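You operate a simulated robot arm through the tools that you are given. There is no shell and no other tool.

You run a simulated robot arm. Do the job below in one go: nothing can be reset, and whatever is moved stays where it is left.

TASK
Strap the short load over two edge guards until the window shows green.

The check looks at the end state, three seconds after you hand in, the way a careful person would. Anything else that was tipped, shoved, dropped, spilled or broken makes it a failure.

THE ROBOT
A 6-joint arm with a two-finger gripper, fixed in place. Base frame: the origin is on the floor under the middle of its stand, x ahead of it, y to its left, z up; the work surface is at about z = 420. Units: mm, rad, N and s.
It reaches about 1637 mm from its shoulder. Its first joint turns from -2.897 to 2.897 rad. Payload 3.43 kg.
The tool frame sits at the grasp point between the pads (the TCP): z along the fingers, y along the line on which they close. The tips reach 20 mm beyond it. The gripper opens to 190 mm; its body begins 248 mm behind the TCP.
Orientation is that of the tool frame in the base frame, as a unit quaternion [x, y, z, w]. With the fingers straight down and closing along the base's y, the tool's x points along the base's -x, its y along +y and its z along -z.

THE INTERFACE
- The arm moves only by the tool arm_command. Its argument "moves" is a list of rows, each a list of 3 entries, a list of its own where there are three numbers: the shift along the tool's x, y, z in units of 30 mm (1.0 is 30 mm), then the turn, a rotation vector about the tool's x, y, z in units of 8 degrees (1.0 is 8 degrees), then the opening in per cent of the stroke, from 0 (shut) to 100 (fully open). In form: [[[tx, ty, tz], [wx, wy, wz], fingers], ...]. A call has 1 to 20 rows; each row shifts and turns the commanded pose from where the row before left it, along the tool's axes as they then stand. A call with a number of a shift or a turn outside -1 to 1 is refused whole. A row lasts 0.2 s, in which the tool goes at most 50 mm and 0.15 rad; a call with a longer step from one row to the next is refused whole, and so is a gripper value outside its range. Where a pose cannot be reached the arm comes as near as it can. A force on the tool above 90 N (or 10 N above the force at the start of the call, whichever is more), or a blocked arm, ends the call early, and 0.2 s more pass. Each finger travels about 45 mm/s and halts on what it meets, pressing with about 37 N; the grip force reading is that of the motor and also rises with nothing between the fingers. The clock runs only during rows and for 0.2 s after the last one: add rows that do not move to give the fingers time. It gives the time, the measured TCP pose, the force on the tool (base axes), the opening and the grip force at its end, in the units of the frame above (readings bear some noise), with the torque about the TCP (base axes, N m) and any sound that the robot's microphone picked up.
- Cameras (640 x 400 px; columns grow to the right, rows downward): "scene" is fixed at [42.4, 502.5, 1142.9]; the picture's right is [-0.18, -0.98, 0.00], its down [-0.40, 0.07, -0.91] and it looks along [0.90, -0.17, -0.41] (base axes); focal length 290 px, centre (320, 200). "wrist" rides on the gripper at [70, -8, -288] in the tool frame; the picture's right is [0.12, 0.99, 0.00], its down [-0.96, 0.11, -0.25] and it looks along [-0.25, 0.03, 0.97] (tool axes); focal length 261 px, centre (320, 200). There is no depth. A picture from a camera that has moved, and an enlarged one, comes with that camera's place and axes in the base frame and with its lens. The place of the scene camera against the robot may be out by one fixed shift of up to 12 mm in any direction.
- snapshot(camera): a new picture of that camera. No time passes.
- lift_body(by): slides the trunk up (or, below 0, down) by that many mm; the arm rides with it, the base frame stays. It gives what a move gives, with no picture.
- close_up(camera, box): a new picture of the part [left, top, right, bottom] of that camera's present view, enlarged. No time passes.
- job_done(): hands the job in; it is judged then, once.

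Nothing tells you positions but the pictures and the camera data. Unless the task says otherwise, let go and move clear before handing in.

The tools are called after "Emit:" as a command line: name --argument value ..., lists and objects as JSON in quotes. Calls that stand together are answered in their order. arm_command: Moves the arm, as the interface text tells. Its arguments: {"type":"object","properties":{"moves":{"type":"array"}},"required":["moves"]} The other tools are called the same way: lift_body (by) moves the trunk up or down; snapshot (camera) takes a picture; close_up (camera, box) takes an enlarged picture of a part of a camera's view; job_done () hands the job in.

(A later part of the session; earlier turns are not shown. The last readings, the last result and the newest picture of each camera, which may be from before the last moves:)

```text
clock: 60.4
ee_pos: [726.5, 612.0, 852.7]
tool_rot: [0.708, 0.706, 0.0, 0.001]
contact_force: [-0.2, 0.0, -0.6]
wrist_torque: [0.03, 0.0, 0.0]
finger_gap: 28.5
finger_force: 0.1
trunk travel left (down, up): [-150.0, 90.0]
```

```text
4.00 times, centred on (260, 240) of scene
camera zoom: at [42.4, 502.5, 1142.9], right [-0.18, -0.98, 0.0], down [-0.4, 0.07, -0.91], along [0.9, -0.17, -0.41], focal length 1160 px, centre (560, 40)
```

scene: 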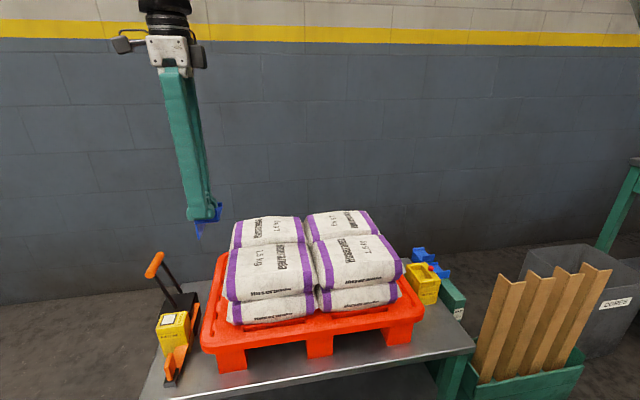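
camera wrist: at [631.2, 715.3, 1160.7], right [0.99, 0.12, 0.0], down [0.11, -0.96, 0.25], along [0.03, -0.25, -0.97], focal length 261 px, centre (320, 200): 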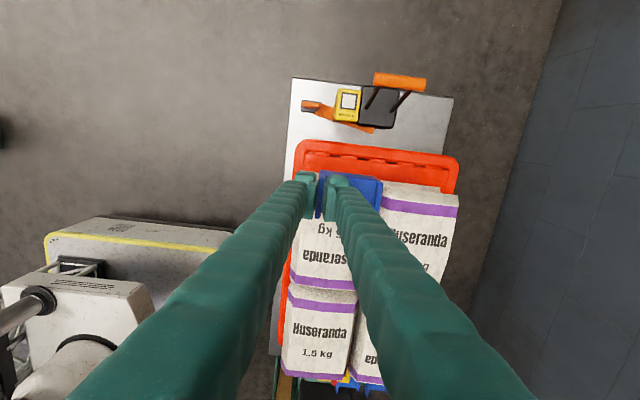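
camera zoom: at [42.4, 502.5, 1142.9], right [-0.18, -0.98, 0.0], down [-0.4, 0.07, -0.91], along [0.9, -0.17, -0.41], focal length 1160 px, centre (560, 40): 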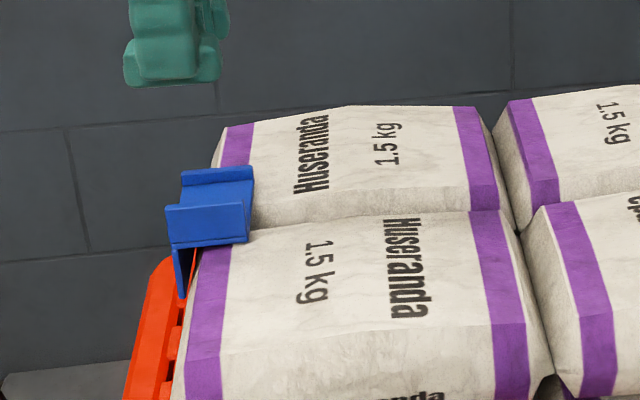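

Guard 1 is well seated on the +y edge, about x 725–803. Now I'll go back for guard 2, staying high over the load.

Emit:
arm_command --moves '[[[-1, 0.085, 0], [0, 0, 0], 21], [[-1, 0.085, 0], [0, 0, 0], 21], [[-1, 0.085, 0], [0, 0, 0], 21], [[-1, 0.085, 0], [0, 0, 0], 21], [[-1, 0.085, 0], [0, 0, 0], 21], [[-1, 0.085, 0], [0, 0, 0], 21], [[-1, 0.085, 0], [0, 0, 0], 21], [[-1, 0.085, 0], [0, 0, 0], 21], [[-1, 0.085, 0], [0, 0, 0], 21], [[-1, 0.085, 0], [0, 0, 0], 21], [[-1, 0.085, 0], [0, 0, 0], 21], [[-1, 0.085, 0], [0, 0, 0], 21], [[-1, 0.085, 0], [0, 0, 0], 21], [[-1, 0.085, 0], [0, 0, 0], 21], [[-1, 0.085, 0], [0, 0, 0], 21], [[-1, 0.085, 0], [0, 0, 0], 21], [[-1, 0.085, 0], [0, 0, 0], 21], [[-1, 0.085, 0], [0, 0, 0], 21], [[-1, 0.085, 0], [0, 0, 0], 21], [[-1, 0.085, 0], [0, 0, 0], 21]]'

Emit:
arm_command --moves '[[[-1, 0, 1], [0, 0, 0], 21], [[-1, 0, 1], [0, 0, 0], 21], [[-0.9, 0, 1], [0, 0, 0], 21], [[0, 0, 1], [0, 0, 0], 21], [[0, 0, 1], [0, 0, 0], 21], [[0, 0, 1], [0, 0, 0], 21], [[0, 0, 1], [0, 0, 0], 21], [[0, 0, 0], [0, 0, 0], 21], [[0, 0, 0], [0, 0, 0], 21]]'

Emit:
close_up --camera "wrist" --box '[240, 100, 420, 230]'

Emit:
snapshot --camera "scene"

```text
clock: 64.6
ee_pos: [776.5, 10.2, 854.7]
tool_rot: [0.708, 0.707, -0.001, 0.0]
contact_force: [0.3, 1.4, 0.7]
wrist_torque: [-0.06, -0.02, -0.02]
finger_gap: 39.7
finger_force: 0.0
trunk travel left (down, up): [-150.0, 90.0]
```

```text
clock: 66.6
ee_pos: [775.9, -74.0, 644.7]
tool_rot: [0.708, 0.707, 0.0, 0.0]
contact_force: [0.7, -0.4, -0.4]
wrist_torque: [0.0, 0.06, 0.0]
finger_gap: 39.8
finger_force: 0.0
trunk travel left (down, up): [-150.0, 90.0]
```

```text
3.08 times, centred on (330, 165) of wrist
camera zoom: at [768.0, -3.7, 931.1], right [0.99, 0.12, 0.0], down [0.11, -0.96, 0.25], along [0.03, -0.25, -0.97], focal length 802 px, centre (289, 308)
```

zoom: 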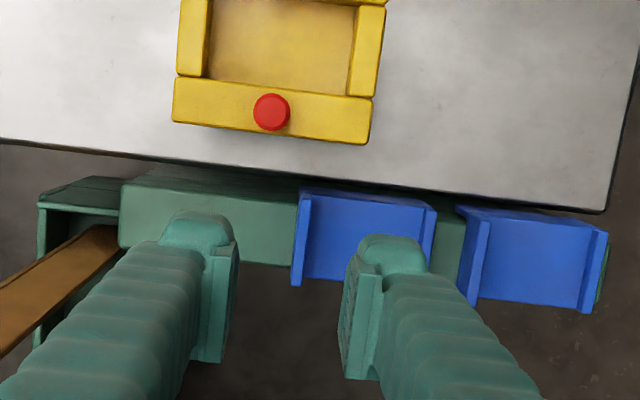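

```text
taken
```

scene: 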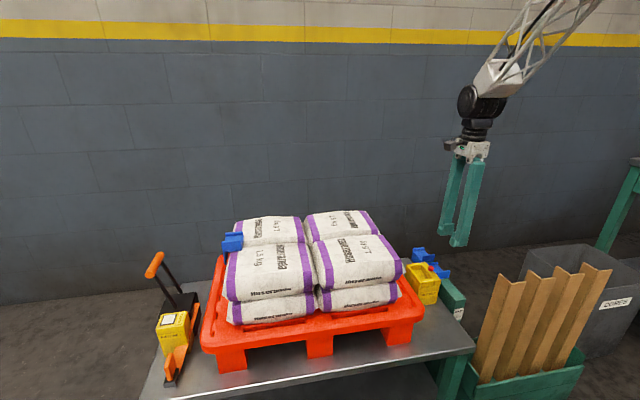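

Guard 2's lip is centred at about (783.5, −76). I'll align over it and descend to just above the plate.

Emit:
arm_command --moves '[[[-0.04, 0.25, 0], [0, 0, 0], 21], [[0, 0, 1], [0, 0, 0], 21], [[0, 0, 1], [0, 0, 0], 21], [[0, 0, 1], [0, 0, 0], 21], [[0, 0, 0.9], [0, 0, 0], 21], [[0, 0, 0], [0, 0, 0], 21], [[0, 0, 0], [0, 0, 0], 21]]'

Emit:
close_up --camera "wrist" --box '[260, 120, 420, 240]'

```text
clock: 68.2
ee_pos: [783.1, -77.2, 527.6]
tool_rot: [0.707, 0.707, 0.0, -0.001]
contact_force: [0.6, -0.3, 0.2]
wrist_torque: [-0.01, 0.02, 0.0]
finger_gap: 40.1
finger_force: 0.1
trunk travel left (down, up): [-150.0, 90.0]
```

```text
3.33 times, centred on (340, 180) of wrist
camera zoom: at [774.5, -6.7, 814.0], right [0.99, 0.12, 0.0], down [0.11, -0.96, 0.25], along [0.03, -0.25, -0.97], focal length 869 px, centre (253, 267)
```

zoom: 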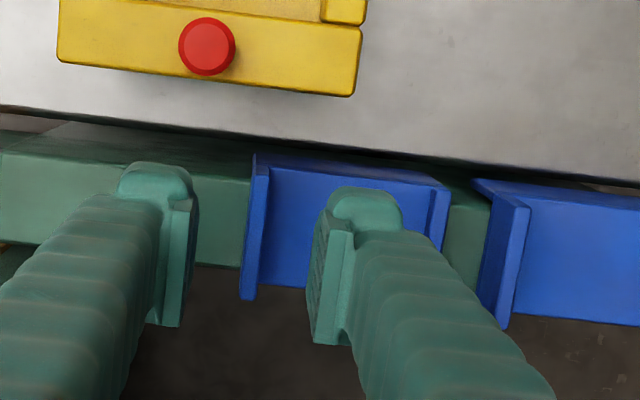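

The lip is centred between the fingers. I'll descend the last 28 mm and close.

Emit:
arm_command --moves '[[[0, 0, 0.5], [0, 0, 0], 21], [[0, 0, 0.44], [0, 0, 0], 21], [[0, 0, 0], [0, 0, 0], 21], [[0, 0, 0], [0, 0, 0], 12], [[0, 0, 0], [0, 0, 0], 6], [[0, 0, 0], [0, 0, 0], 0], [[0, 0, 0], [0, 0, 0], 0], [[0, 0, 0], [0, 0, 0], 0]]'

Emit:
close_up --camera "wrist" --box '[260, 120, 420, 240]'

```text
clock: 70.0
ee_pos: [783.3, -78.2, 499.4]
tool_rot: [0.707, 0.707, 0.0, 0.0]
contact_force: [-0.6, -0.3, -1.4]
wrist_torque: [0.02, -0.01, -0.01]
finger_gap: 6.0
finger_force: 36.7
trunk travel left (down, up): [-150.0, 90.0]
```

```text
3.33 times, centred on (340, 180) of wrist
camera zoom: at [775.0, -6.2, 785.2], right [0.99, 0.12, 0.0], down [0.11, -0.96, 0.25], along [0.03, -0.25, -0.97], focal length 869 px, centre (253, 267)
```

zoom: 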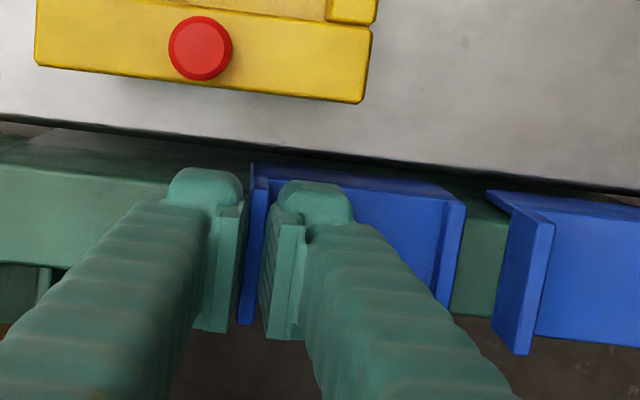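

Guard 2 is gripped (6.0 mm, 37 N). I'll lift it straight up and then turn the gripper 180° so its side plate faces −y.

Emit:
arm_command --moves '[[[0, 0, -0.3], [0, 0, 0], 0], [[0, 0, -0.5], [0, 0, 0], 0], [[0, 0, -0.7], [0, 0, 0], 0], [[0, 0, -1], [0, 0, 0], 0], [[0, 0, -1], [0, 0, 0], 0], [[0, 0, -1], [0, 0, 0], 0], [[0, 0, -1], [0, 0, 0], 0], [[0, 0, -1], [0, 0, 0], 0], [[0, 0, -1], [0, 0, 0], 0], [[0, 0, -1], [0, 0, 0], 0], [[0, 0, -1], [0, 0, 0], 0], [[0, 0, -1], [0, 0, 0], 0], [[0, 0, -1], [0, 0, 0], 0], [[0, 0, 0], [0, 0, 0], 0]]'

Emit:
arm_command --moves '[[[0, 0, 0], [0, 0, -1], 0], [[0, 0, 0], [0, 0, -1], 0], [[0, 0, 0], [0, 0, -1], 0], [[0, 0, 0], [0, 0, -1], 0], [[0, 0, 0], [0, 0, -1], 0], [[0, 0, 0], [0, 0, -1], 0], [[0, 0, 0], [0, 0, -1], 0], [[0, 0, 0], [0, 0, -1], 0], [[0, 0, 0], [0, 0, -1], 0], [[0, 0, 0], [0, 0, -1], 0], [[0, 0, 0], [0, 0, -1], 0], [[0, 0, 0], [0, 0, -0.25], 0], [[0, 0, 0], [0, 0, 0], 0]]'

Emit:
snapshot --camera "wrist"

```text
clock: 73.0
ee_pos: [785.4, -76.5, 844.1]
tool_rot: [0.707, 0.707, -0.001, 0.0]
contact_force: [-0.3, 0.4, -0.2]
wrist_torque: [0.0, 0.02, -0.03]
finger_gap: 6.0
finger_force: 36.9
trunk travel left (down, up): [-150.0, 90.0]
```

```text
clock: 75.8
ee_pos: [782.8, -78.1, 845.3]
tool_rot: [0.0, 1.0, 0.0, 0.0]
contact_force: [-0.4, 0.1, -0.8]
wrist_torque: [-0.03, -0.01, 0.01]
finger_gap: 5.9
finger_force: 37.1
trunk travel left (down, up): [-150.0, 90.0]
```

```text
taken
camera wrist: at [713.9, -85.9, 1130.1], right [-0.12, 0.99, 0.0], down [0.96, 0.12, 0.25], along [0.25, 0.03, -0.97], focal length 261 px, centre (320, 200)
```

wrist: 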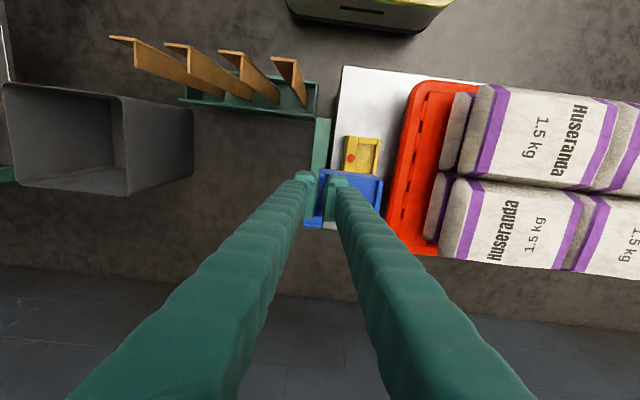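

Emit:
arm_command --moves '[[[0, 0, 0], [0, 0, -1], 0], [[0, 0, 0], [0, 0, -1], 0], [[0, 0, 0], [0, 0, -1], 0], [[0, 0, 0], [0, 0, -1], 0], [[0, 0, 0], [0, 0, -1], 0], [[0, 0, 0], [0, 0, -1], 0], [[0, 0, 0], [0, 0, -1], 0], [[0, 0, 0], [0, 0, -1], 0], [[0, 0, 0], [0, 0, -1], 0], [[0, 0, 0], [0, 0, -1], 0], [[0, 0, 0], [0, 0, -1], 0], [[0, 0, 0], [0, 0, -0.25], 0], [[0, 0, 0], [0, 0, 0], 0]]'

Emit:
arm_command --moves '[[[-1, -0.06, 0], [0, 0, 0], 0], [[-1, -0.06, 0], [0, 0, 0], 0], [[-1, -0.06, 0], [0, 0, 0], 0], [[-1, -0.06, 0], [0, 0, 0], 0], [[-1, -0.06, 0], [0, 0, 0], 0], [[-1, -0.06, 0], [0, 0, 0], 0], [[-1, -0.06, 0], [0, 0, 0], 0], [[-0.7, -0.01, 0], [0, 0, 0], 0], [[0, 0, 0], [0, 0, 0], 0], [[0, 0, 0], [0, 0, 0], 0]]'

Emit:
close_up --camera "wrist" --box '[230, 110, 430, 260]'

Emit:
close_up --camera "scene" --box '[320, 120, 440, 280]'

```text
clock: 78.6
ee_pos: [783.5, -76.6, 843.3]
tool_rot: [0.707, -0.707, 0.0, 0.0]
contact_force: [-0.5, -0.6, 0.2]
wrist_torque: [0.02, 0.0, 0.0]
finger_gap: 5.9
finger_force: 37.1
trunk travel left (down, up): [-150.0, 90.0]
```

```text
clock: 80.8
ee_pos: [796.0, 156.0, 843.5]
tool_rot: [0.707, -0.707, -0.001, 0.0]
contact_force: [-0.5, -0.3, -0.7]
wrist_torque: [0.03, -0.06, -0.02]
finger_gap: 6.1
finger_force: 37.2
trunk travel left (down, up): [-150.0, 90.0]
```

```text
2.67 times, centred on (330, 185) of wrist
camera zoom: at [804.4, 84.7, 1129.9], right [-0.99, -0.12, 0.0], down [-0.11, 0.96, 0.25], along [-0.03, 0.25, -0.97], focal length 695 px, centre (293, 240)
```

zoom: 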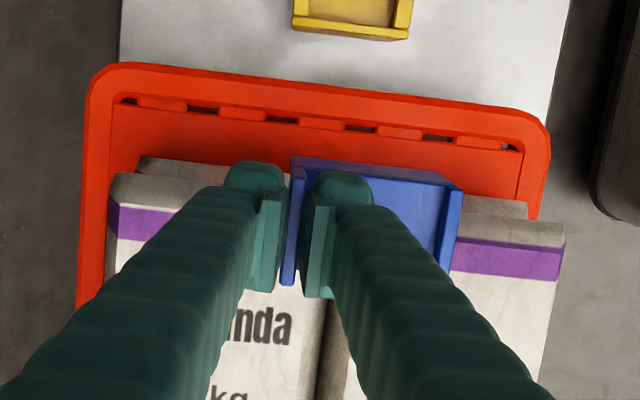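

```text
2.50 times, centred on (380, 200) of scene
camera zoom: at [42.4, 502.5, 1142.9], right [-0.18, -0.98, 0.0], down [-0.4, 0.07, -0.91], along [0.9, -0.17, -0.41], focal length 725 px, centre (170, 200)
```

zoom: 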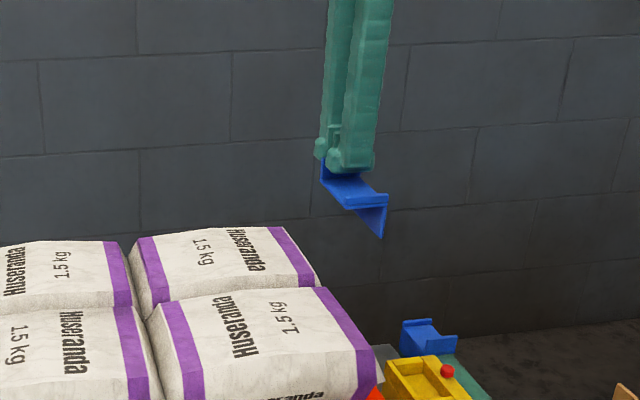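

Guard 2 now faces the right way over the −y edge. I'll lower it outside the sack end to just above top height and check the force.

Emit:
arm_command --moves '[[[0, 0, 0.8], [0, 0, 0], 0], [[0, 0, 0.8], [0, 0, 0], 0], [[0, 0, 0.8], [0, 0, 0], 0], [[0, 0, 0.6], [0, 0, 0], 0], [[0, 0, 0.4], [0, 0, 0], 0], [[0, 0, 0], [0, 0, 0], 0], [[0, 0, 0], [0, 0, 0], 0]]'

Emit:
close_up --camera "wrist" --box '[250, 110, 430, 240]'

Emit:
close_up --camera "scene" --box '[330, 180, 440, 300]'

```text
clock: 82.4
ee_pos: [796.4, 153.4, 741.9]
tool_rot: [-0.707, 0.707, 0.0, 0.0]
contact_force: [0.5, -0.4, -0.8]
wrist_torque: [0.01, -0.01, 0.0]
finger_gap: 6.2
finger_force: 37.4
trunk travel left (down, up): [-150.0, 90.0]
```

```text
3.08 times, centred on (340, 175) of wrist
camera zoom: at [804.7, 83.2, 1028.1], right [-0.99, -0.12, 0.0], down [-0.11, 0.96, 0.25], along [-0.03, 0.25, -0.97], focal length 802 px, centre (258, 277)
```

zoom: 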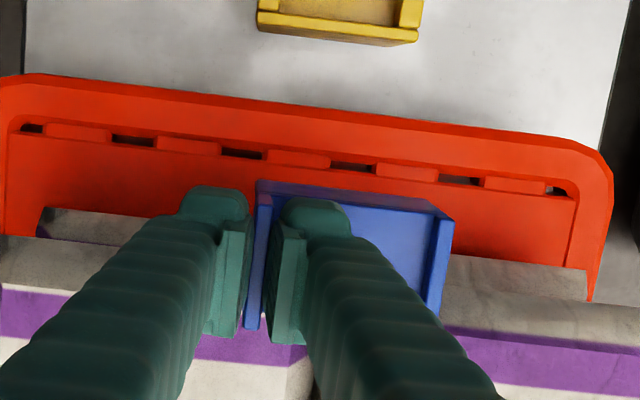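

```text
3.33 times, centred on (385, 240) of scene
camera zoom: at [42.4, 502.5, 1142.9], right [-0.18, -0.98, 0.0], down [-0.4, 0.07, -0.91], along [0.9, -0.17, -0.41], focal length 966 px, centre (103, 67)
```

zoom: 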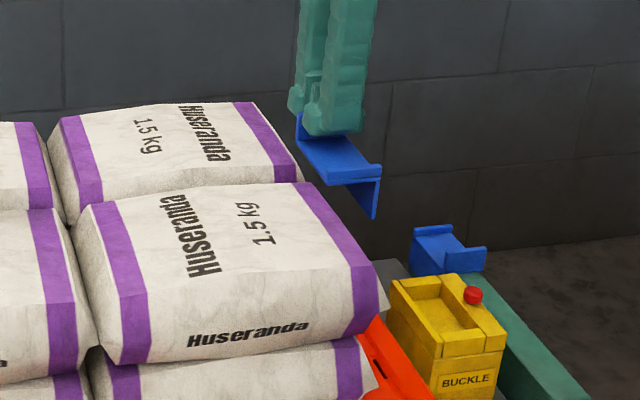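

Clear so far. I'll lower to z≈733 and move inward toward the sack end.

Emit:
arm_command --moves '[[[0, 0, 0.28], [0, 0, 0], 0], [[-0.3, 0, 0], [0, 0, 0], 0], [[-0.2, 0, 0], [0, 0, 0], 0], [[0, 0, 0], [0, 0, 0], 0]]'

```text
clock: 83.4
ee_pos: [797.2, 169.1, 733.6]
tool_rot: [0.707, -0.707, 0.0, 0.0]
contact_force: [2.5, -3.7, 30.0]
wrist_torque: [0.05, -0.01, 0.06]
finger_gap: 5.9
finger_force: 36.9
trunk travel left (down, up): [-150.0, 90.0]
```

There's contact under the plate already (30 N), so the sack top here is near z≈703. I'll rise a few millimetres before moving further inward.

Emit:
arm_command --moves '[[[0, 0, -0.2], [0, 0, 0], 0], [[0, 0, 0], [0, 0, 0], 0], [[0, 0, 0], [0, 0, 0], 0]]'

Emit:
close_up --camera "wrist" --box '[250, 110, 430, 240]'

Emit:
close_up --camera "scene" --box '[330, 180, 440, 300]'

```text
clock: 84.2
ee_pos: [796.9, 169.3, 738.4]
tool_rot: [-0.707, 0.707, 0.0, 0.0]
contact_force: [-0.3, -0.3, -0.3]
wrist_torque: [0.02, 0.0, -0.02]
finger_gap: 5.6
finger_force: 36.7
trunk travel left (down, up): [-150.0, 90.0]
```

```text
3.08 times, centred on (340, 175) of wrist
camera zoom: at [804.9, 98.6, 1025.0], right [-0.99, -0.12, 0.0], down [-0.11, 0.96, 0.25], along [-0.03, 0.25, -0.97], focal length 802 px, centre (258, 277)
```

zoom: 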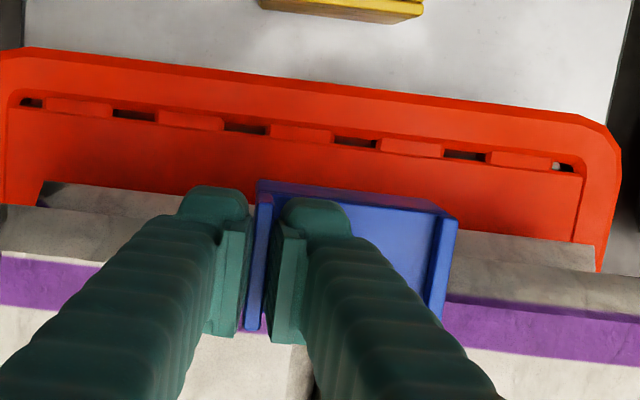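

```text
3.33 times, centred on (385, 240) of scene
camera zoom: at [42.4, 502.5, 1142.9], right [-0.18, -0.98, 0.0], down [-0.4, 0.07, -0.91], along [0.9, -0.17, -0.41], focal length 966 px, centre (103, 67)
```

zoom: 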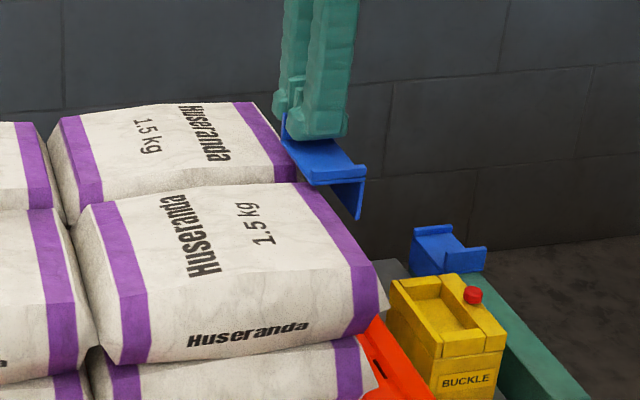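

Emit:
arm_command --moves '[[[-0.1, 0, 0], [0, 0, 0], 0], [[-0.1, 0, 0], [0, 0, 0], 0], [[0, 0, 0], [0, 0, 0], 0], [[0, 0, 0], [0, 0, 0], 0]]'

```text
clock: 85.2
ee_pos: [797.1, 173.9, 739.2]
tool_rot: [0.707, -0.707, 0.0, 0.0]
contact_force: [-0.3, 1.1, -0.4]
wrist_torque: [-0.01, -0.01, -0.01]
finger_gap: 6.3
finger_force: 37.0
trunk travel left (down, up): [-150.0, 90.0]
```

Emit:
arm_command --moves '[[[-0.13, 0, 0], [0, 0, 0], 0], [[0, 0, 0], [0, 0, 0], 0], [[0, 0, 0], [0, 0, 0], 0]]'

```text
clock: 86.0
ee_pos: [797.1, 177.5, 739.1]
tool_rot: [0.708, -0.707, 0.0, 0.0]
contact_force: [-0.2, -0.2, 0.3]
wrist_torque: [-0.01, -0.01, 0.03]
finger_gap: 6.0
finger_force: 36.3
trunk travel left (down, up): [-150.0, 90.0]
```

Emit:
arm_command --moves '[[[-0.1, 0, 0], [0, 0, 0], 0], [[0, 0, 0], [0, 0, 0], 0], [[0, 0, 0], [0, 0, 0], 0]]'

```text
clock: 86.8
ee_pos: [797.5, 181.8, 740.5]
tool_rot: [-0.707, 0.707, -0.001, 0.0]
contact_force: [-0.1, 0.1, 0.3]
wrist_torque: [0.01, -0.03, -0.01]
finger_gap: 5.9
finger_force: 36.8
trunk travel left (down, up): [-150.0, 90.0]
```

Emit:
arm_command --moves '[[[-0.1, 0, 0], [0, 0, 0], 0], [[0, 0, 0], [0, 0, 0], 0], [[0, 0, 0], [0, 0, 0], 0]]'

```text
clock: 87.6
ee_pos: [796.9, 185.0, 739.3]
tool_rot: [-0.707, 0.707, 0.0, 0.0]
contact_force: [-0.1, -0.2, -0.2]
wrist_torque: [-0.01, -0.03, 0.0]
finger_gap: 6.2
finger_force: 36.9
trunk travel left (down, up): [-150.0, 90.0]
```

Emit:
arm_command --moves '[[[-0.1, 0, 0], [0, 0, 0], 0], [[0, 0, 0], [0, 0, 0], 0], [[0, 0, 0], [0, 0, 0], 0]]'

Emit:
close_up --camera "wrist" --box '[250, 110, 430, 240]'

Emit:
close_up --camera "scene" --box '[340, 200, 420, 280]'

```text
clock: 88.4
ee_pos: [796.4, 187.2, 741.1]
tool_rot: [-0.707, 0.707, 0.0, 0.0]
contact_force: [-0.2, -0.7, -1.0]
wrist_torque: [0.02, 0.0, -0.01]
finger_gap: 6.0
finger_force: 37.0
trunk travel left (down, up): [-150.0, 90.0]
```

```text
3.08 times, centred on (340, 175) of wrist
camera zoom: at [805.3, 117.6, 1026.2], right [-0.99, -0.12, 0.0], down [-0.11, 0.96, 0.25], along [-0.03, 0.25, -0.97], focal length 802 px, centre (258, 277)
```

zoom: 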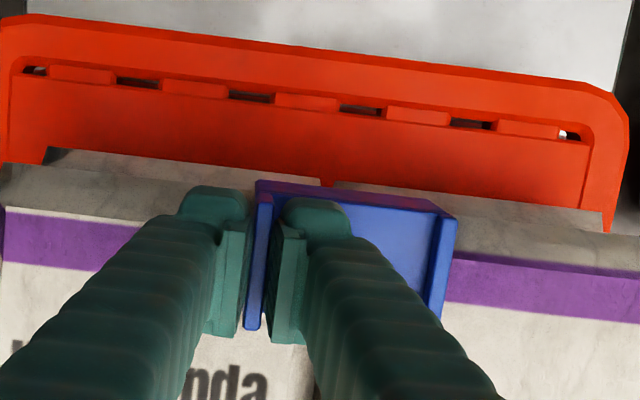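

```text
5.00 times, centred on (380, 240) of scene
camera zoom: at [42.4, 502.5, 1142.9], right [-0.18, -0.98, 0.0], down [-0.4, 0.07, -0.91], along [0.9, -0.17, -0.41], focal length 1450 px, centre (20, 0)
```

zoom: 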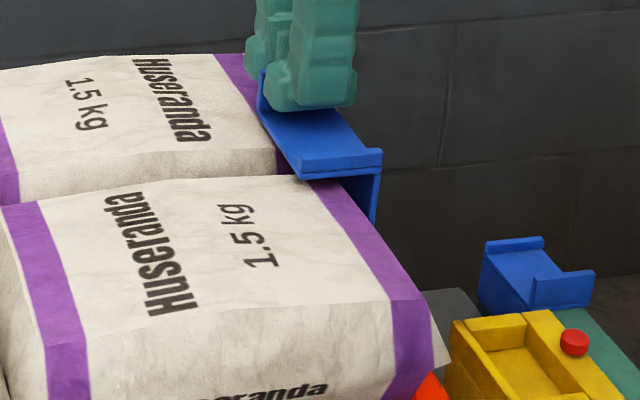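

Emit:
arm_command --moves '[[[-0.1, 0, 0], [0, 0, 0], 0], [[0, 0, 0], [0, 0, 0], 0], [[0, 0, 0], [0, 0, 0], 0]]'

```text
clock: 89.2
ee_pos: [797.3, 190.4, 740.3]
tool_rot: [0.707, -0.707, 0.0, 0.0]
contact_force: [1.0, -18.5, -2.4]
wrist_torque: [-1.01, -0.03, 0.1]
finger_gap: 5.8
finger_force: 36.8
trunk travel left (down, up): [-150.0, 90.0]
```

The side plate touches the sack end at TCP y≈190. I'll back off 2 mm and lower gently.

Emit:
arm_command --moves '[[[0.07, 0, 0], [0, 0, 0], 0], [[0, 0, 0.1], [0, 0, 0], 0], [[0, 0, 0], [0, 0, 0], 0], [[0, 0, 0], [0, 0, 0], 0]]'

```text
clock: 90.2
ee_pos: [797.7, 187.7, 738.2]
tool_rot: [-0.706, 0.708, -0.001, 0.0]
contact_force: [0.4, 0.0, -0.3]
wrist_torque: [-0.02, -0.01, 0.03]
finger_gap: 6.0
finger_force: 36.6
trunk travel left (down, up): [-150.0, 90.0]
```

Emit:
arm_command --moves '[[[0, 0, 0.1], [0, 0, 0], 0], [[0, 0, 0], [0, 0, 0], 0], [[0, 0, 0], [0, 0, 0], 0]]'

```text
clock: 91.0
ee_pos: [797.1, 187.8, 734.7]
tool_rot: [0.707, -0.707, -0.001, -0.001]
contact_force: [0.6, 3.8, 11.2]
wrist_torque: [0.16, -0.02, 0.01]
finger_gap: 5.9
finger_force: 37.2
trunk travel left (down, up): [-150.0, 90.0]
```

It's resting on the sack top (11 N). I'll open just enough to free the lip, rise a little, then open more.

Emit:
arm_command --moves '[[[0, 0, 0], [0, 0, 0], 4], [[0, 0, 0], [0, 0, 0], 6.5], [[0, 0, 0], [0, 0, 0], 6.5], [[0, 0, -0.2], [0, 0, 0], 6.5], [[0, 0, -0.2], [0, 0, 0], 6.5], [[0, 0, 0], [0, 0, 0], 6.5]]'

Emit:
close_up --camera "wrist" --box '[250, 110, 430, 240]'

Emit:
close_up --camera "scene" --box '[340, 200, 420, 280]'

```text
clock: 92.4
ee_pos: [797.7, 189.4, 746.6]
tool_rot: [-0.707, 0.707, 0.0, 0.001]
contact_force: [-1.1, -0.1, 0.2]
wrist_torque: [0.03, 0.0, -0.02]
finger_gap: 12.3
finger_force: 0.1
trunk travel left (down, up): [-150.0, 90.0]
```

```text
3.08 times, centred on (340, 175) of wrist
camera zoom: at [805.6, 118.5, 1032.0], right [-0.99, -0.12, 0.0], down [-0.11, 0.96, 0.25], along [-0.03, 0.25, -0.97], focal length 802 px, centre (258, 277)
```

zoom: 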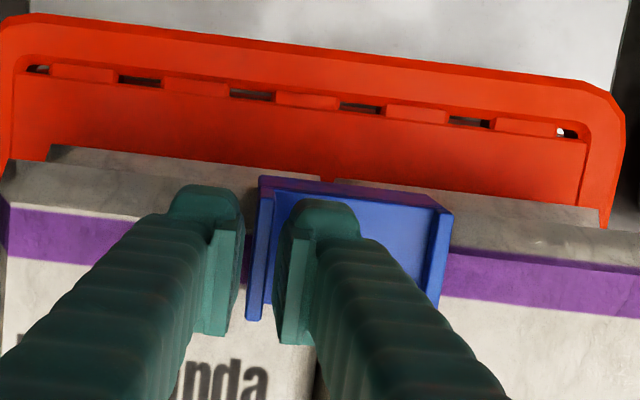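

```text
5.00 times, centred on (380, 240) of scene
camera zoom: at [42.4, 502.5, 1142.9], right [-0.18, -0.98, 0.0], down [-0.4, 0.07, -0.91], along [0.9, -0.17, -0.41], focal length 1450 px, centre (20, 0)
```

zoom: 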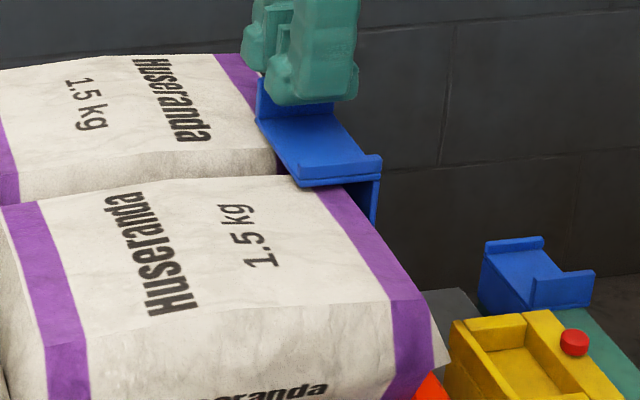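

The guard stayed in place. I'll rise clear and check its seat.

Emit:
arm_command --moves '[[[0, 0, -0.5], [0, 0, 0], 6.5], [[0, 0, -0.8], [0, 0, 0], 10], [[0, 0, -1], [0, 0, 0], 15], [[0, 0, -1], [0, 0, 0], 21], [[0, 0, -1], [0, 0, 0], 21], [[0, 0, 0], [0, 0, 0], 21]]'

Emit:
close_up --camera "wrist" --box '[250, 110, 430, 240]'

Emit:
close_up --camera "scene" --box '[340, 200, 420, 280]'

Emit:
close_up --camera "scene" --box '[200, 195, 440, 345]'

```text
clock: 93.8
ee_pos: [796.9, 189.4, 875.1]
tool_rot: [0.707, -0.707, 0.0, 0.0]
contact_force: [-0.3, 0.3, -0.5]
wrist_torque: [-0.03, 0.04, 0.05]
finger_gap: 39.8
finger_force: 0.0
trunk travel left (down, up): [-150.0, 90.0]
```

```text
3.08 times, centred on (340, 175) of wrist
camera zoom: at [805.1, 118.9, 1161.3], right [-0.99, -0.12, 0.0], down [-0.11, 0.96, 0.25], along [-0.03, 0.25, -0.97], focal length 802 px, centre (258, 277)
```

zoom: 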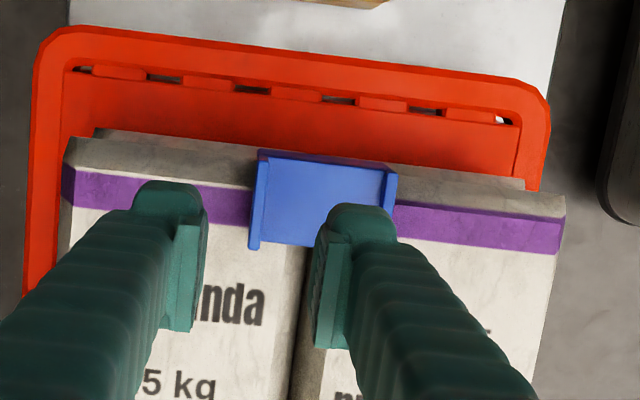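

```text
5.00 times, centred on (380, 240) of scene
camera zoom: at [42.4, 502.5, 1142.9], right [-0.18, -0.98, 0.0], down [-0.4, 0.07, -0.91], along [0.9, -0.17, -0.41], focal length 1450 px, centre (20, 0)
```

zoom: 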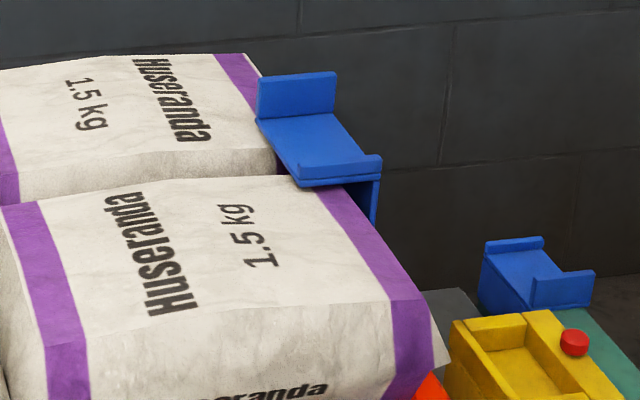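

```text
2.67 times, centred on (320, 270) of scene
camera zoom: at [42.4, 502.5, 1142.9], right [-0.18, -0.98, 0.0], down [-0.4, 0.07, -0.91], along [0.9, -0.17, -0.41], focal length 773 px, centre (320, 13)
```

zoom: 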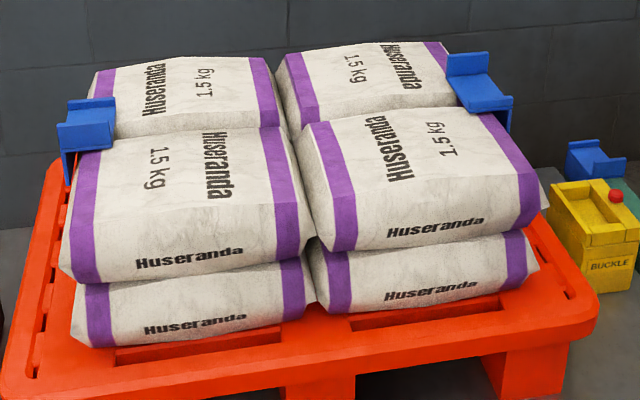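

Both guards are seated, with their centres near x≈764 and x≈760. Next comes the strap tongue, so I'll turn the gripper back to close along y and travel over to it.

Emit:
arm_command --moves '[[[0, 0, 0], [0, 0, 1], 26], [[0, 0, 0], [0, 0, 1], 26], [[0, 0, 0], [0, 0, 1], 26], [[0, 0, 0], [0, 0, 1], 26], [[0, 0, 0], [0, 0, 1], 26], [[0, 0, 0], [0, 0, 1], 26], [[0, 0, 0], [0, 0, 1], 26], [[0, 0, 0], [0, 0, 1], 26], [[0, 0, 0], [0, 0, 1], 26], [[0, 0, 0], [0, 0, 1], 26], [[0, 0, 0], [0, 0, 1], 26], [[0, 0, 0], [0, 0, 0.25], 26], [[0, 0, 0], [0, 0, 0], 26]]'

Emit:
arm_command --moves '[[[0.33, 1, 0], [0, 0, 0], 26], [[0.33, 1, 0], [0, 0, 0], 26], [[0.33, 1, 0], [0, 0, 0], 26], [[0.33, 1, 0], [0, 0, 0], 26], [[0.33, 1, 0], [0, 0, 0], 26], [[0.33, 1, 0], [0, 0, 0], 26], [[0.33, 1, 0], [0, 0, 0], 26], [[0.33, 1, 0], [0, 0, 0], 26], [[0.33, 1, 0], [0, 0, 0], 26], [[0.33, 1, 0], [0, 0, 0], 26], [[0.33, 1, 0], [0, 0, 0], 26], [[0.33, 1, 0], [0, 0, 0], 26], [[0.33, 1, 0], [0, 0, 0], 26], [[0.33, 1, 0], [0, 0, 0], 26], [[0.33, 1, 0], [0, 0, 0], 26], [[0.33, 1, 0], [0, 0, 0], 26], [[0.33, 1, 0], [0, 0, 0], 26], [[0.33, 1, 0], [0, 0, 0], 26], [[0.33, 1, 0], [0, 0, 0], 26], [[0.33, 0.7, 0], [0, 0, 0], 26]]'

Emit:
arm_command --moves '[[[0, 0, 1], [0, 0, 0], 26], [[0, 0, 1], [0, 0, 0], 26], [[0, 0, 1], [0, 0, 0], 26], [[0, 0, 1], [0, 0, 0], 26], [[0, 0, 1], [0, 0, 0], 26], [[0, 0, 1], [0, 0, 0], 26], [[0, 0, 1], [0, 0, 0], 26], [[0, 0, 0], [0, 0, 0], 26], [[0, 0, 0], [0, 0, 0], 26]]'

Emit:
close_up --camera "wrist" --box '[240, 100, 420, 240]'

Emit:
snapshot --camera "scene"

```text
clock: 96.6
ee_pos: [796.6, 187.6, 875.2]
tool_rot: [0.001, 1.0, 0.001, 0.0]
contact_force: [-0.7, 0.6, -0.1]
wrist_torque: [-0.02, 0.03, -0.05]
finger_gap: 49.4
finger_force: 0.0
trunk travel left (down, up): [-150.0, 90.0]
```

```text
clock: 100.8
ee_pos: [601.8, 779.7, 874.6]
tool_rot: [0.001, 1.0, -0.001, 0.001]
contact_force: [1.1, -0.4, -0.4]
wrist_torque: [0.07, 0.04, 0.01]
finger_gap: 49.2
finger_force: 0.1
trunk travel left (down, up): [-150.0, 90.0]
```

```text
clock: 102.8
ee_pos: [598.8, 780.2, 664.9]
tool_rot: [0.001, 1.0, -0.001, 0.001]
contact_force: [-0.8, 0.2, -0.4]
wrist_torque: [-0.02, -0.02, -0.02]
finger_gap: 49.5
finger_force: 0.0
trunk travel left (down, up): [-150.0, 90.0]
```

```text
2.86 times, centred on (330, 170) of wrist
camera zoom: at [529.5, 771.3, 950.3], right [-0.12, 0.99, 0.0], down [0.96, 0.11, 0.25], along [0.25, 0.03, -0.97], focal length 745 px, centre (291, 286)
```

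zoom: 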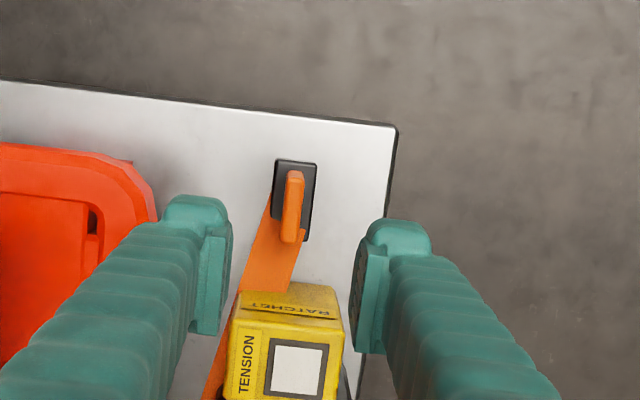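

```text
taken
```

scene: 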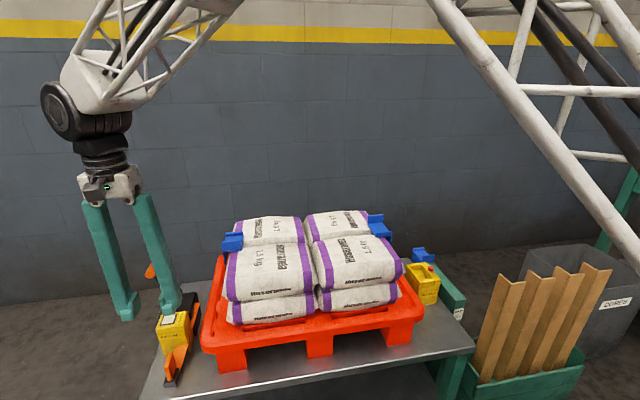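

The tab is centred at about (598, 780), right under the TCP. I'll descend so the fingers straddle it.

Emit:
arm_command --moves '[[[0, 0, 1], [0, 0, 0], 26], [[0, 0, 1], [0, 0, 0], 26], [[0, 0, 1], [0, 0, 0], 26], [[0, 0, 1], [0, 0, 0], 26], [[0, 0, 1], [0, 0, 0], 26], [[0, 0, 0.8], [0, 0, 0], 26], [[0, 0, 0.5], [0, 0, 0], 26], [[0, 0, 0], [0, 0, 0], 26], [[0, 0, 0], [0, 0, 0], 26]]'

Emit:
close_up --camera "wrist" --box '[260, 110, 400, 220]'

Emit:
close_up --camera "scene" --box '[130, 290, 230, 400]'

```text
clock: 104.8
ee_pos: [601.3, 780.4, 475.9]
tool_rot: [0.0, 1.0, -0.001, 0.0]
contact_force: [0.2, 0.2, 0.2]
wrist_torque: [0.01, 0.0, -0.01]
finger_gap: 49.7
finger_force: 0.0
trunk travel left (down, up): [-150.0, 90.0]
```

```text
3.64 times, centred on (330, 165) of wrist
camera zoom: at [530.1, 772.8, 762.3], right [-0.12, 0.99, 0.0], down [0.96, 0.11, 0.25], along [0.25, 0.03, -0.97], focal length 948 px, centre (284, 327)
```

zoom: 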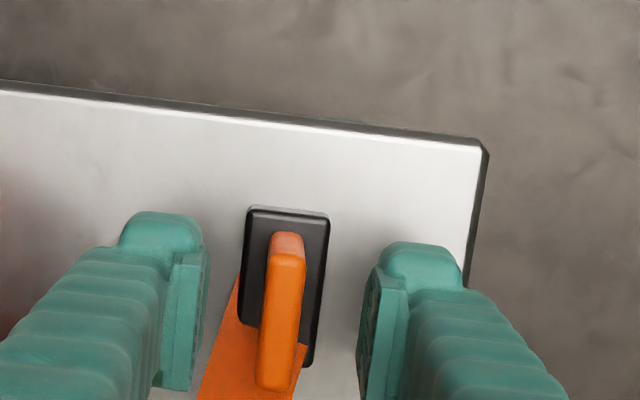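

```text
3.64 times, centred on (180, 345) of scene
camera zoom: at [42.4, 502.5, 1142.9], right [-0.18, -0.98, 0.0], down [-0.4, 0.07, -0.91], along [0.9, -0.17, -0.41], focal length 1054 px, centre (829, -327)
```

zoom: 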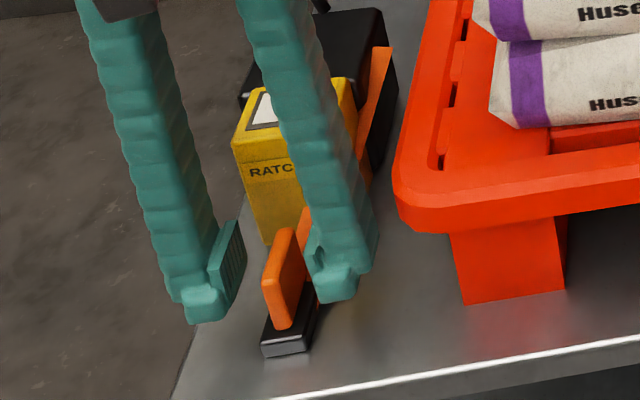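

The tab is centred between the pads, so I'll close on it.

Emit:
arm_command --moves '[[[0, 0, 0], [0, 0, 0], 15], [[0, 0, 0], [0, 0, 0], 8], [[0, 0, 0], [0, 0, 0], 0], [[0, 0, 0], [0, 0, 0], 0], [[0, 0, 0], [0, 0, 0], 0]]'

Emit:
close_up --camera "wrist" --box '[260, 110, 400, 220]'

```text
clock: 106.0
ee_pos: [600.5, 781.0, 476.5]
tool_rot: [0.0, 1.0, 0.0, 0.0]
contact_force: [-1.1, 0.7, -0.4]
wrist_torque: [0.01, -0.02, 0.01]
finger_gap: 10.8
finger_force: 37.0
trunk travel left (down, up): [-150.0, 90.0]
```

```text
3.64 times, centred on (330, 165) of wrist
camera zoom: at [530.1, 772.9, 762.4], right [-0.12, 0.99, 0.0], down [0.96, 0.11, 0.25], along [0.25, 0.03, -0.97], focal length 948 px, centre (284, 327)
```

zoom: 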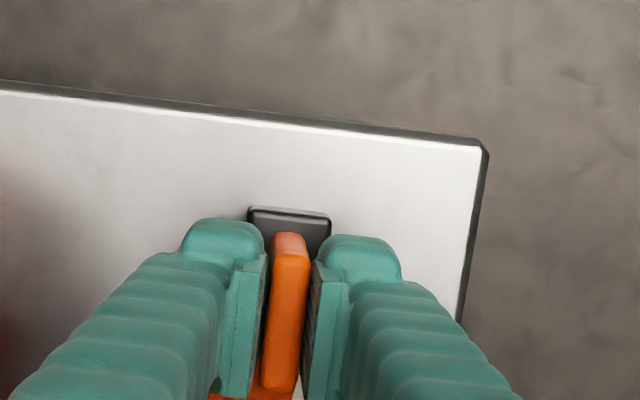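

The tab is held (10.8 mm, 37 N). I'll lift gently and see how the strap behaves.

Emit:
arm_command --moves '[[[0, 0, -0.3], [0, 0, 0], 0], [[0, 0, -0.5], [0, 0, 0], 0], [[0, 0, -0.7], [0, 0, 0], 0], [[0, 0, -0.7], [0, 0, 0], 0], [[0, 0, 0], [0, 0, 0], 0]]'

Emit:
close_up --camera "scene" --box '[120, 270, 240, 400]'

Emit:
snapshot --camera "wrist"

```text
clock: 107.2
ee_pos: [599.8, 778.6, 540.2]
tool_rot: [0.001, 1.0, 0.0, 0.0]
contact_force: [0.0, 0.2, -1.7]
wrist_torque: [0.03, -0.02, -0.01]
finger_gap: 10.7
finger_force: 36.9
trunk travel left (down, up): [-150.0, 90.0]
```

```text
3.08 times, centred on (180, 335) of scene
camera zoom: at [42.4, 502.5, 1142.9], right [-0.18, -0.98, 0.0], down [-0.4, 0.07, -0.91], along [0.9, -0.17, -0.41], focal length 892 px, centre (751, -215)
```

zoom: 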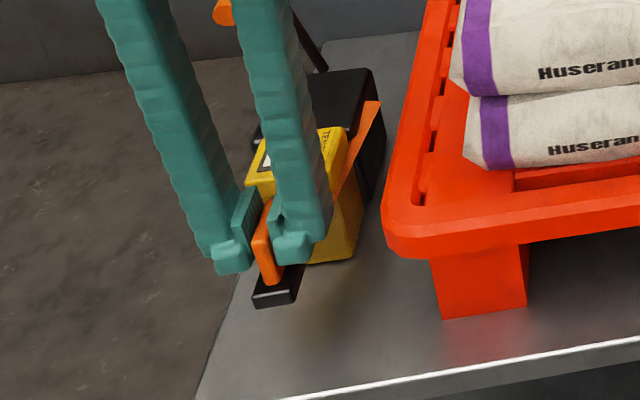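

```text
taken
camera wrist: at [529.7, 770.9, 827.4], right [-0.12, 0.99, 0.0], down [0.96, 0.11, 0.25], along [0.25, 0.03, -0.97], focal length 261 px, centre (320, 200)
```

wrist: 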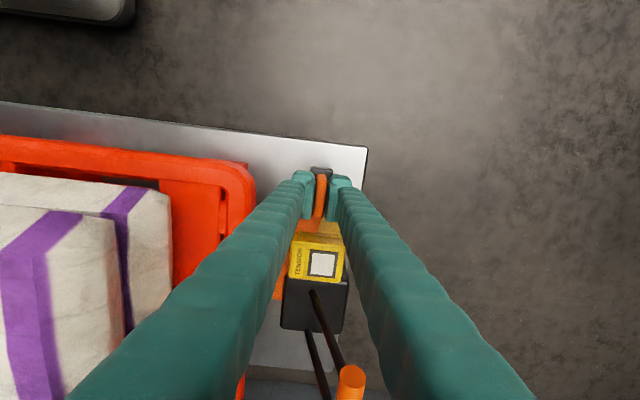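

The strap follows freely. I'll raise the tongue to z≈850 and bring it over the line of the guards (x≈761).

Emit:
arm_command --moves '[[[0, 0, -0.8], [0, 0, 0], 0], [[0, 0, -1], [0, 0, 0], 0], [[0, 0, -1], [0, 0, 0], 0], [[0, 0, -1], [0, 0, 0], 0], [[0, 0, -1], [0, 0, 0], 0], [[0, 0, -1], [0, 0, 0], 0], [[0, 0, -1], [0, 0, 0], 0], [[0, 0, -1], [0, 0, 0], 0], [[0, 0, -1], [0, 0, 0], 0], [[0, 0, -1], [0, 0, 0], 0], [[0, 0, -0.6], [0, 0, 0], 0], [[0, 0, 0], [0, 0, 0], 0]]'

Emit:
close_up --camera "scene" --box '[60, 130, 260, 400]'

```text
clock: 109.8
ee_pos: [598.6, 779.7, 853.5]
tool_rot: [0.001, 1.0, 0.0, -0.001]
contact_force: [-0.2, -1.1, -1.0]
wrist_torque: [-0.01, -0.02, -0.04]
finger_gap: 10.7
finger_force: 36.9
trunk travel left (down, up): [-150.0, 90.0]
```

```text
1.48 times, centred on (160, 265) of scene
camera zoom: at [42.4, 502.5, 1142.9], right [-0.18, -0.98, 0.0], down [-0.4, 0.07, -0.91], along [0.9, -0.17, -0.41], focal length 430 px, centre (557, 104)
```

zoom: 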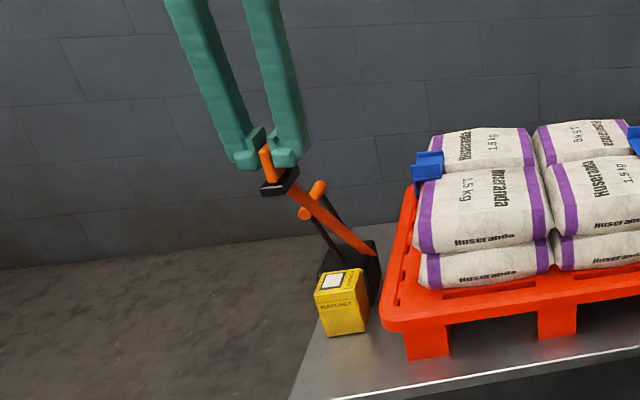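

Emit:
arm_command --moves '[[[0, -1, 0], [0, 0, 0], 0], [[0, -1, 0], [0, 0, 0], 0], [[-0.5, -1, 0], [0, 0, 0], 0], [[-1, 0, 0], [0, 0, 0], 0], [[-1, 0, 0], [0, 0, 0], 0], [[-1, 0, 0], [0, 0, 0], 0], [[-1, 0, 0], [0, 0, 0], 0], [[-0.85, 0, 0], [0, 0, 0], 0], [[0, 0, 0], [0, 0, 0], 0], [[0, 0, 0], [0, 0, 0], 0]]'

Emit:
close_up --camera "scene" --box '[100, 130, 300, 330]'

Emit:
snapshot --camera "wrist"

```text
clock: 112.0
ee_pos: [758.4, 689.2, 853.9]
tool_rot: [0.0, 1.0, 0.0, 0.001]
contact_force: [-0.2, -0.5, -0.3]
wrist_torque: [0.0, -0.03, 0.03]
finger_gap: 10.6
finger_force: 36.9
trunk travel left (down, up): [-150.0, 90.0]
```

```text
2.00 times, centred on (200, 230) of scene
camera zoom: at [42.4, 502.5, 1142.9], right [-0.18, -0.98, 0.0], down [-0.4, 0.07, -0.91], along [0.9, -0.17, -0.41], focal length 580 px, centre (560, 140)
```

zoom: 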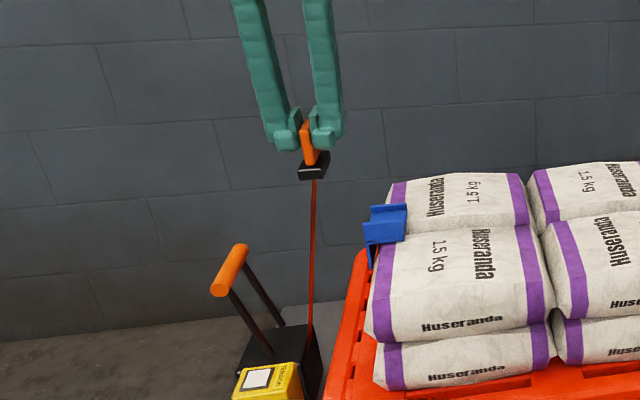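

```text
taken
camera wrist: at [689.4, 680.2, 1138.8], right [-0.12, 0.99, 0.0], down [0.96, 0.11, 0.25], along [0.25, 0.03, -0.97], focal length 261 px, centre (320, 200)
```

wrist: 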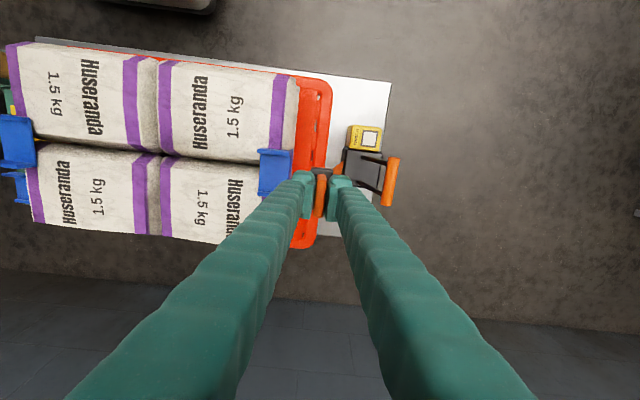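

The strap now hangs in the plane x≈758, in line with guard 1's channel. I'll carry the tongue along −y over the load.

Emit:
arm_command --moves '[[[0, -1, 0], [0, 0, 0], 0], [[0, -1, 0], [0, 0, 0], 0], [[0, -1, 0], [0, 0, 0], 0], [[0, -1, 0], [0, 0, 0], 0], [[0, -1, 0], [0, 0, 0], 0], [[0, -1, 0], [0, 0, 0], 0], [[0, -1, 0], [0, 0, 0], 0], [[0, -1, 0], [0, 0, 0], 0], [[0, -1, 0], [0, 0, 0], 0], [[0, -1, 0], [0, 0, 0], 0], [[0, 0, 0], [0, 0, 0], 0]]'

Emit:
snapshot --camera "scene"

Emit:
close_up --camera "scene" --box '[200, 180, 300, 310]'

```text
clock: 114.4
ee_pos: [760.8, 389.2, 853.9]
tool_rot: [0.001, 1.0, 0.0, 0.0]
contact_force: [-0.4, -0.5, -1.8]
wrist_torque: [0.01, 0.01, 0.0]
finger_gap: 10.8
finger_force: 37.2
trunk travel left (down, up): [-150.0, 90.0]
```

```text
taken
```

scene: 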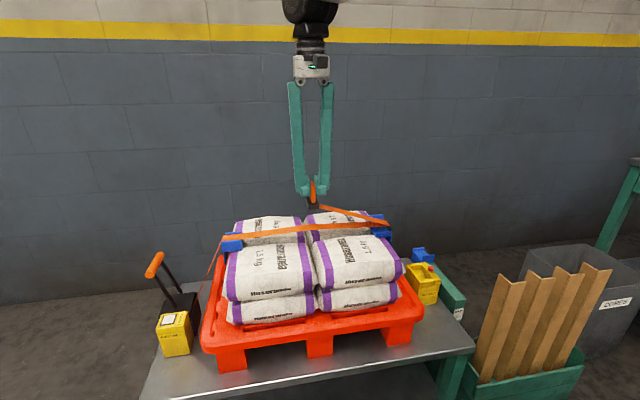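

```text
3.08 times, centred on (250, 245) of scene
camera zoom: at [42.4, 502.5, 1142.9], right [-0.18, -0.98, 0.0], down [-0.4, 0.07, -0.91], along [0.9, -0.17, -0.41], focal length 892 px, centre (535, 62)
```

zoom: 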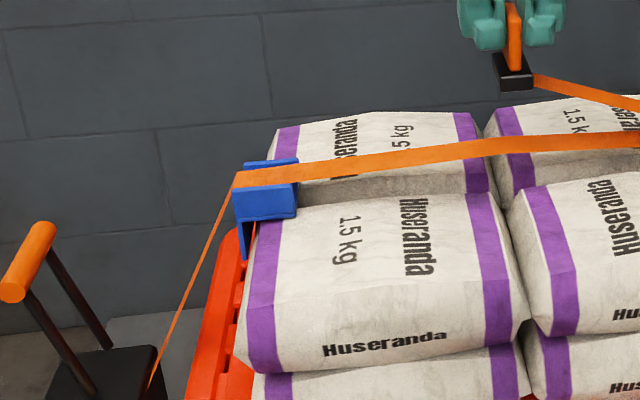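

The strap lies over both guards as the tongue crosses. I'll carry on to above the buckle.

Emit:
arm_command --moves '[[[0, -1, 0], [0, 0, 0], 0], [[0, -1, 0], [0, 0, 0], 0], [[0, -1, 0], [0, 0, 0], 0], [[0, -1, 0], [0, 0, 0], 0], [[0, -1, 0], [0, 0, 0], 0], [[0, -1, 0], [0, 0, 0], 0], [[0, -1, 0], [0, 0, 0], 0], [[0, -1, 0], [0, 0, 0], 0], [[0, -1, 0], [0, 0, 0], 0], [[0, -1, 0], [0, 0, 0], 0], [[0, -1, 0], [0, 0, 0], 0], [[-0.07, -1, 0], [0, 0, 0], 0], [[0, 0, 0], [0, 0, 0], 0]]'

Emit:
snapshot --camera "scene"

Emit:
snapshot --camera "wrist"

```text
clock: 117.2
ee_pos: [760.4, 28.5, 854.8]
tool_rot: [0.0, 1.0, 0.0, 0.0]
contact_force: [0.7, -0.7, -0.6]
wrist_torque: [-0.05, 0.0, 0.02]
finger_gap: 10.8
finger_force: 37.2
trunk travel left (down, up): [-150.0, 90.0]
```

```text
taken
```

scene: 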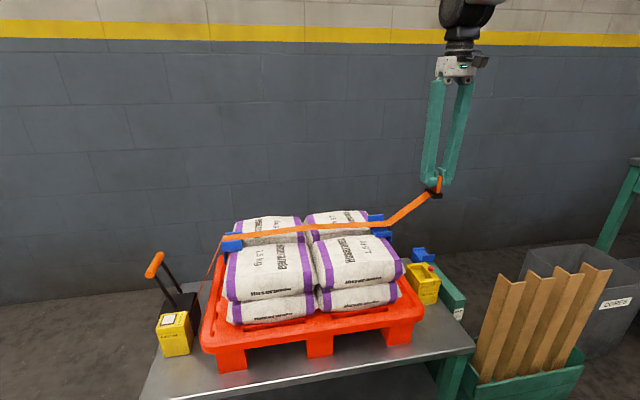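

```text
taken
camera wrist: at [690.6, 20.5, 1140.5], right [-0.12, 0.99, 0.0], down [0.96, 0.11, 0.25], along [0.25, 0.03, -0.97], focal length 261 px, centre (320, 200)
```

wrist: 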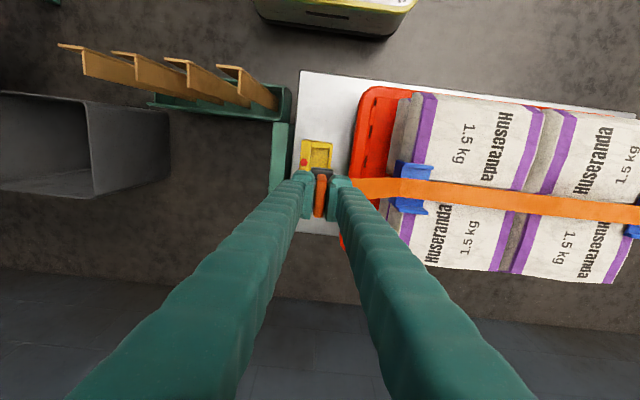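

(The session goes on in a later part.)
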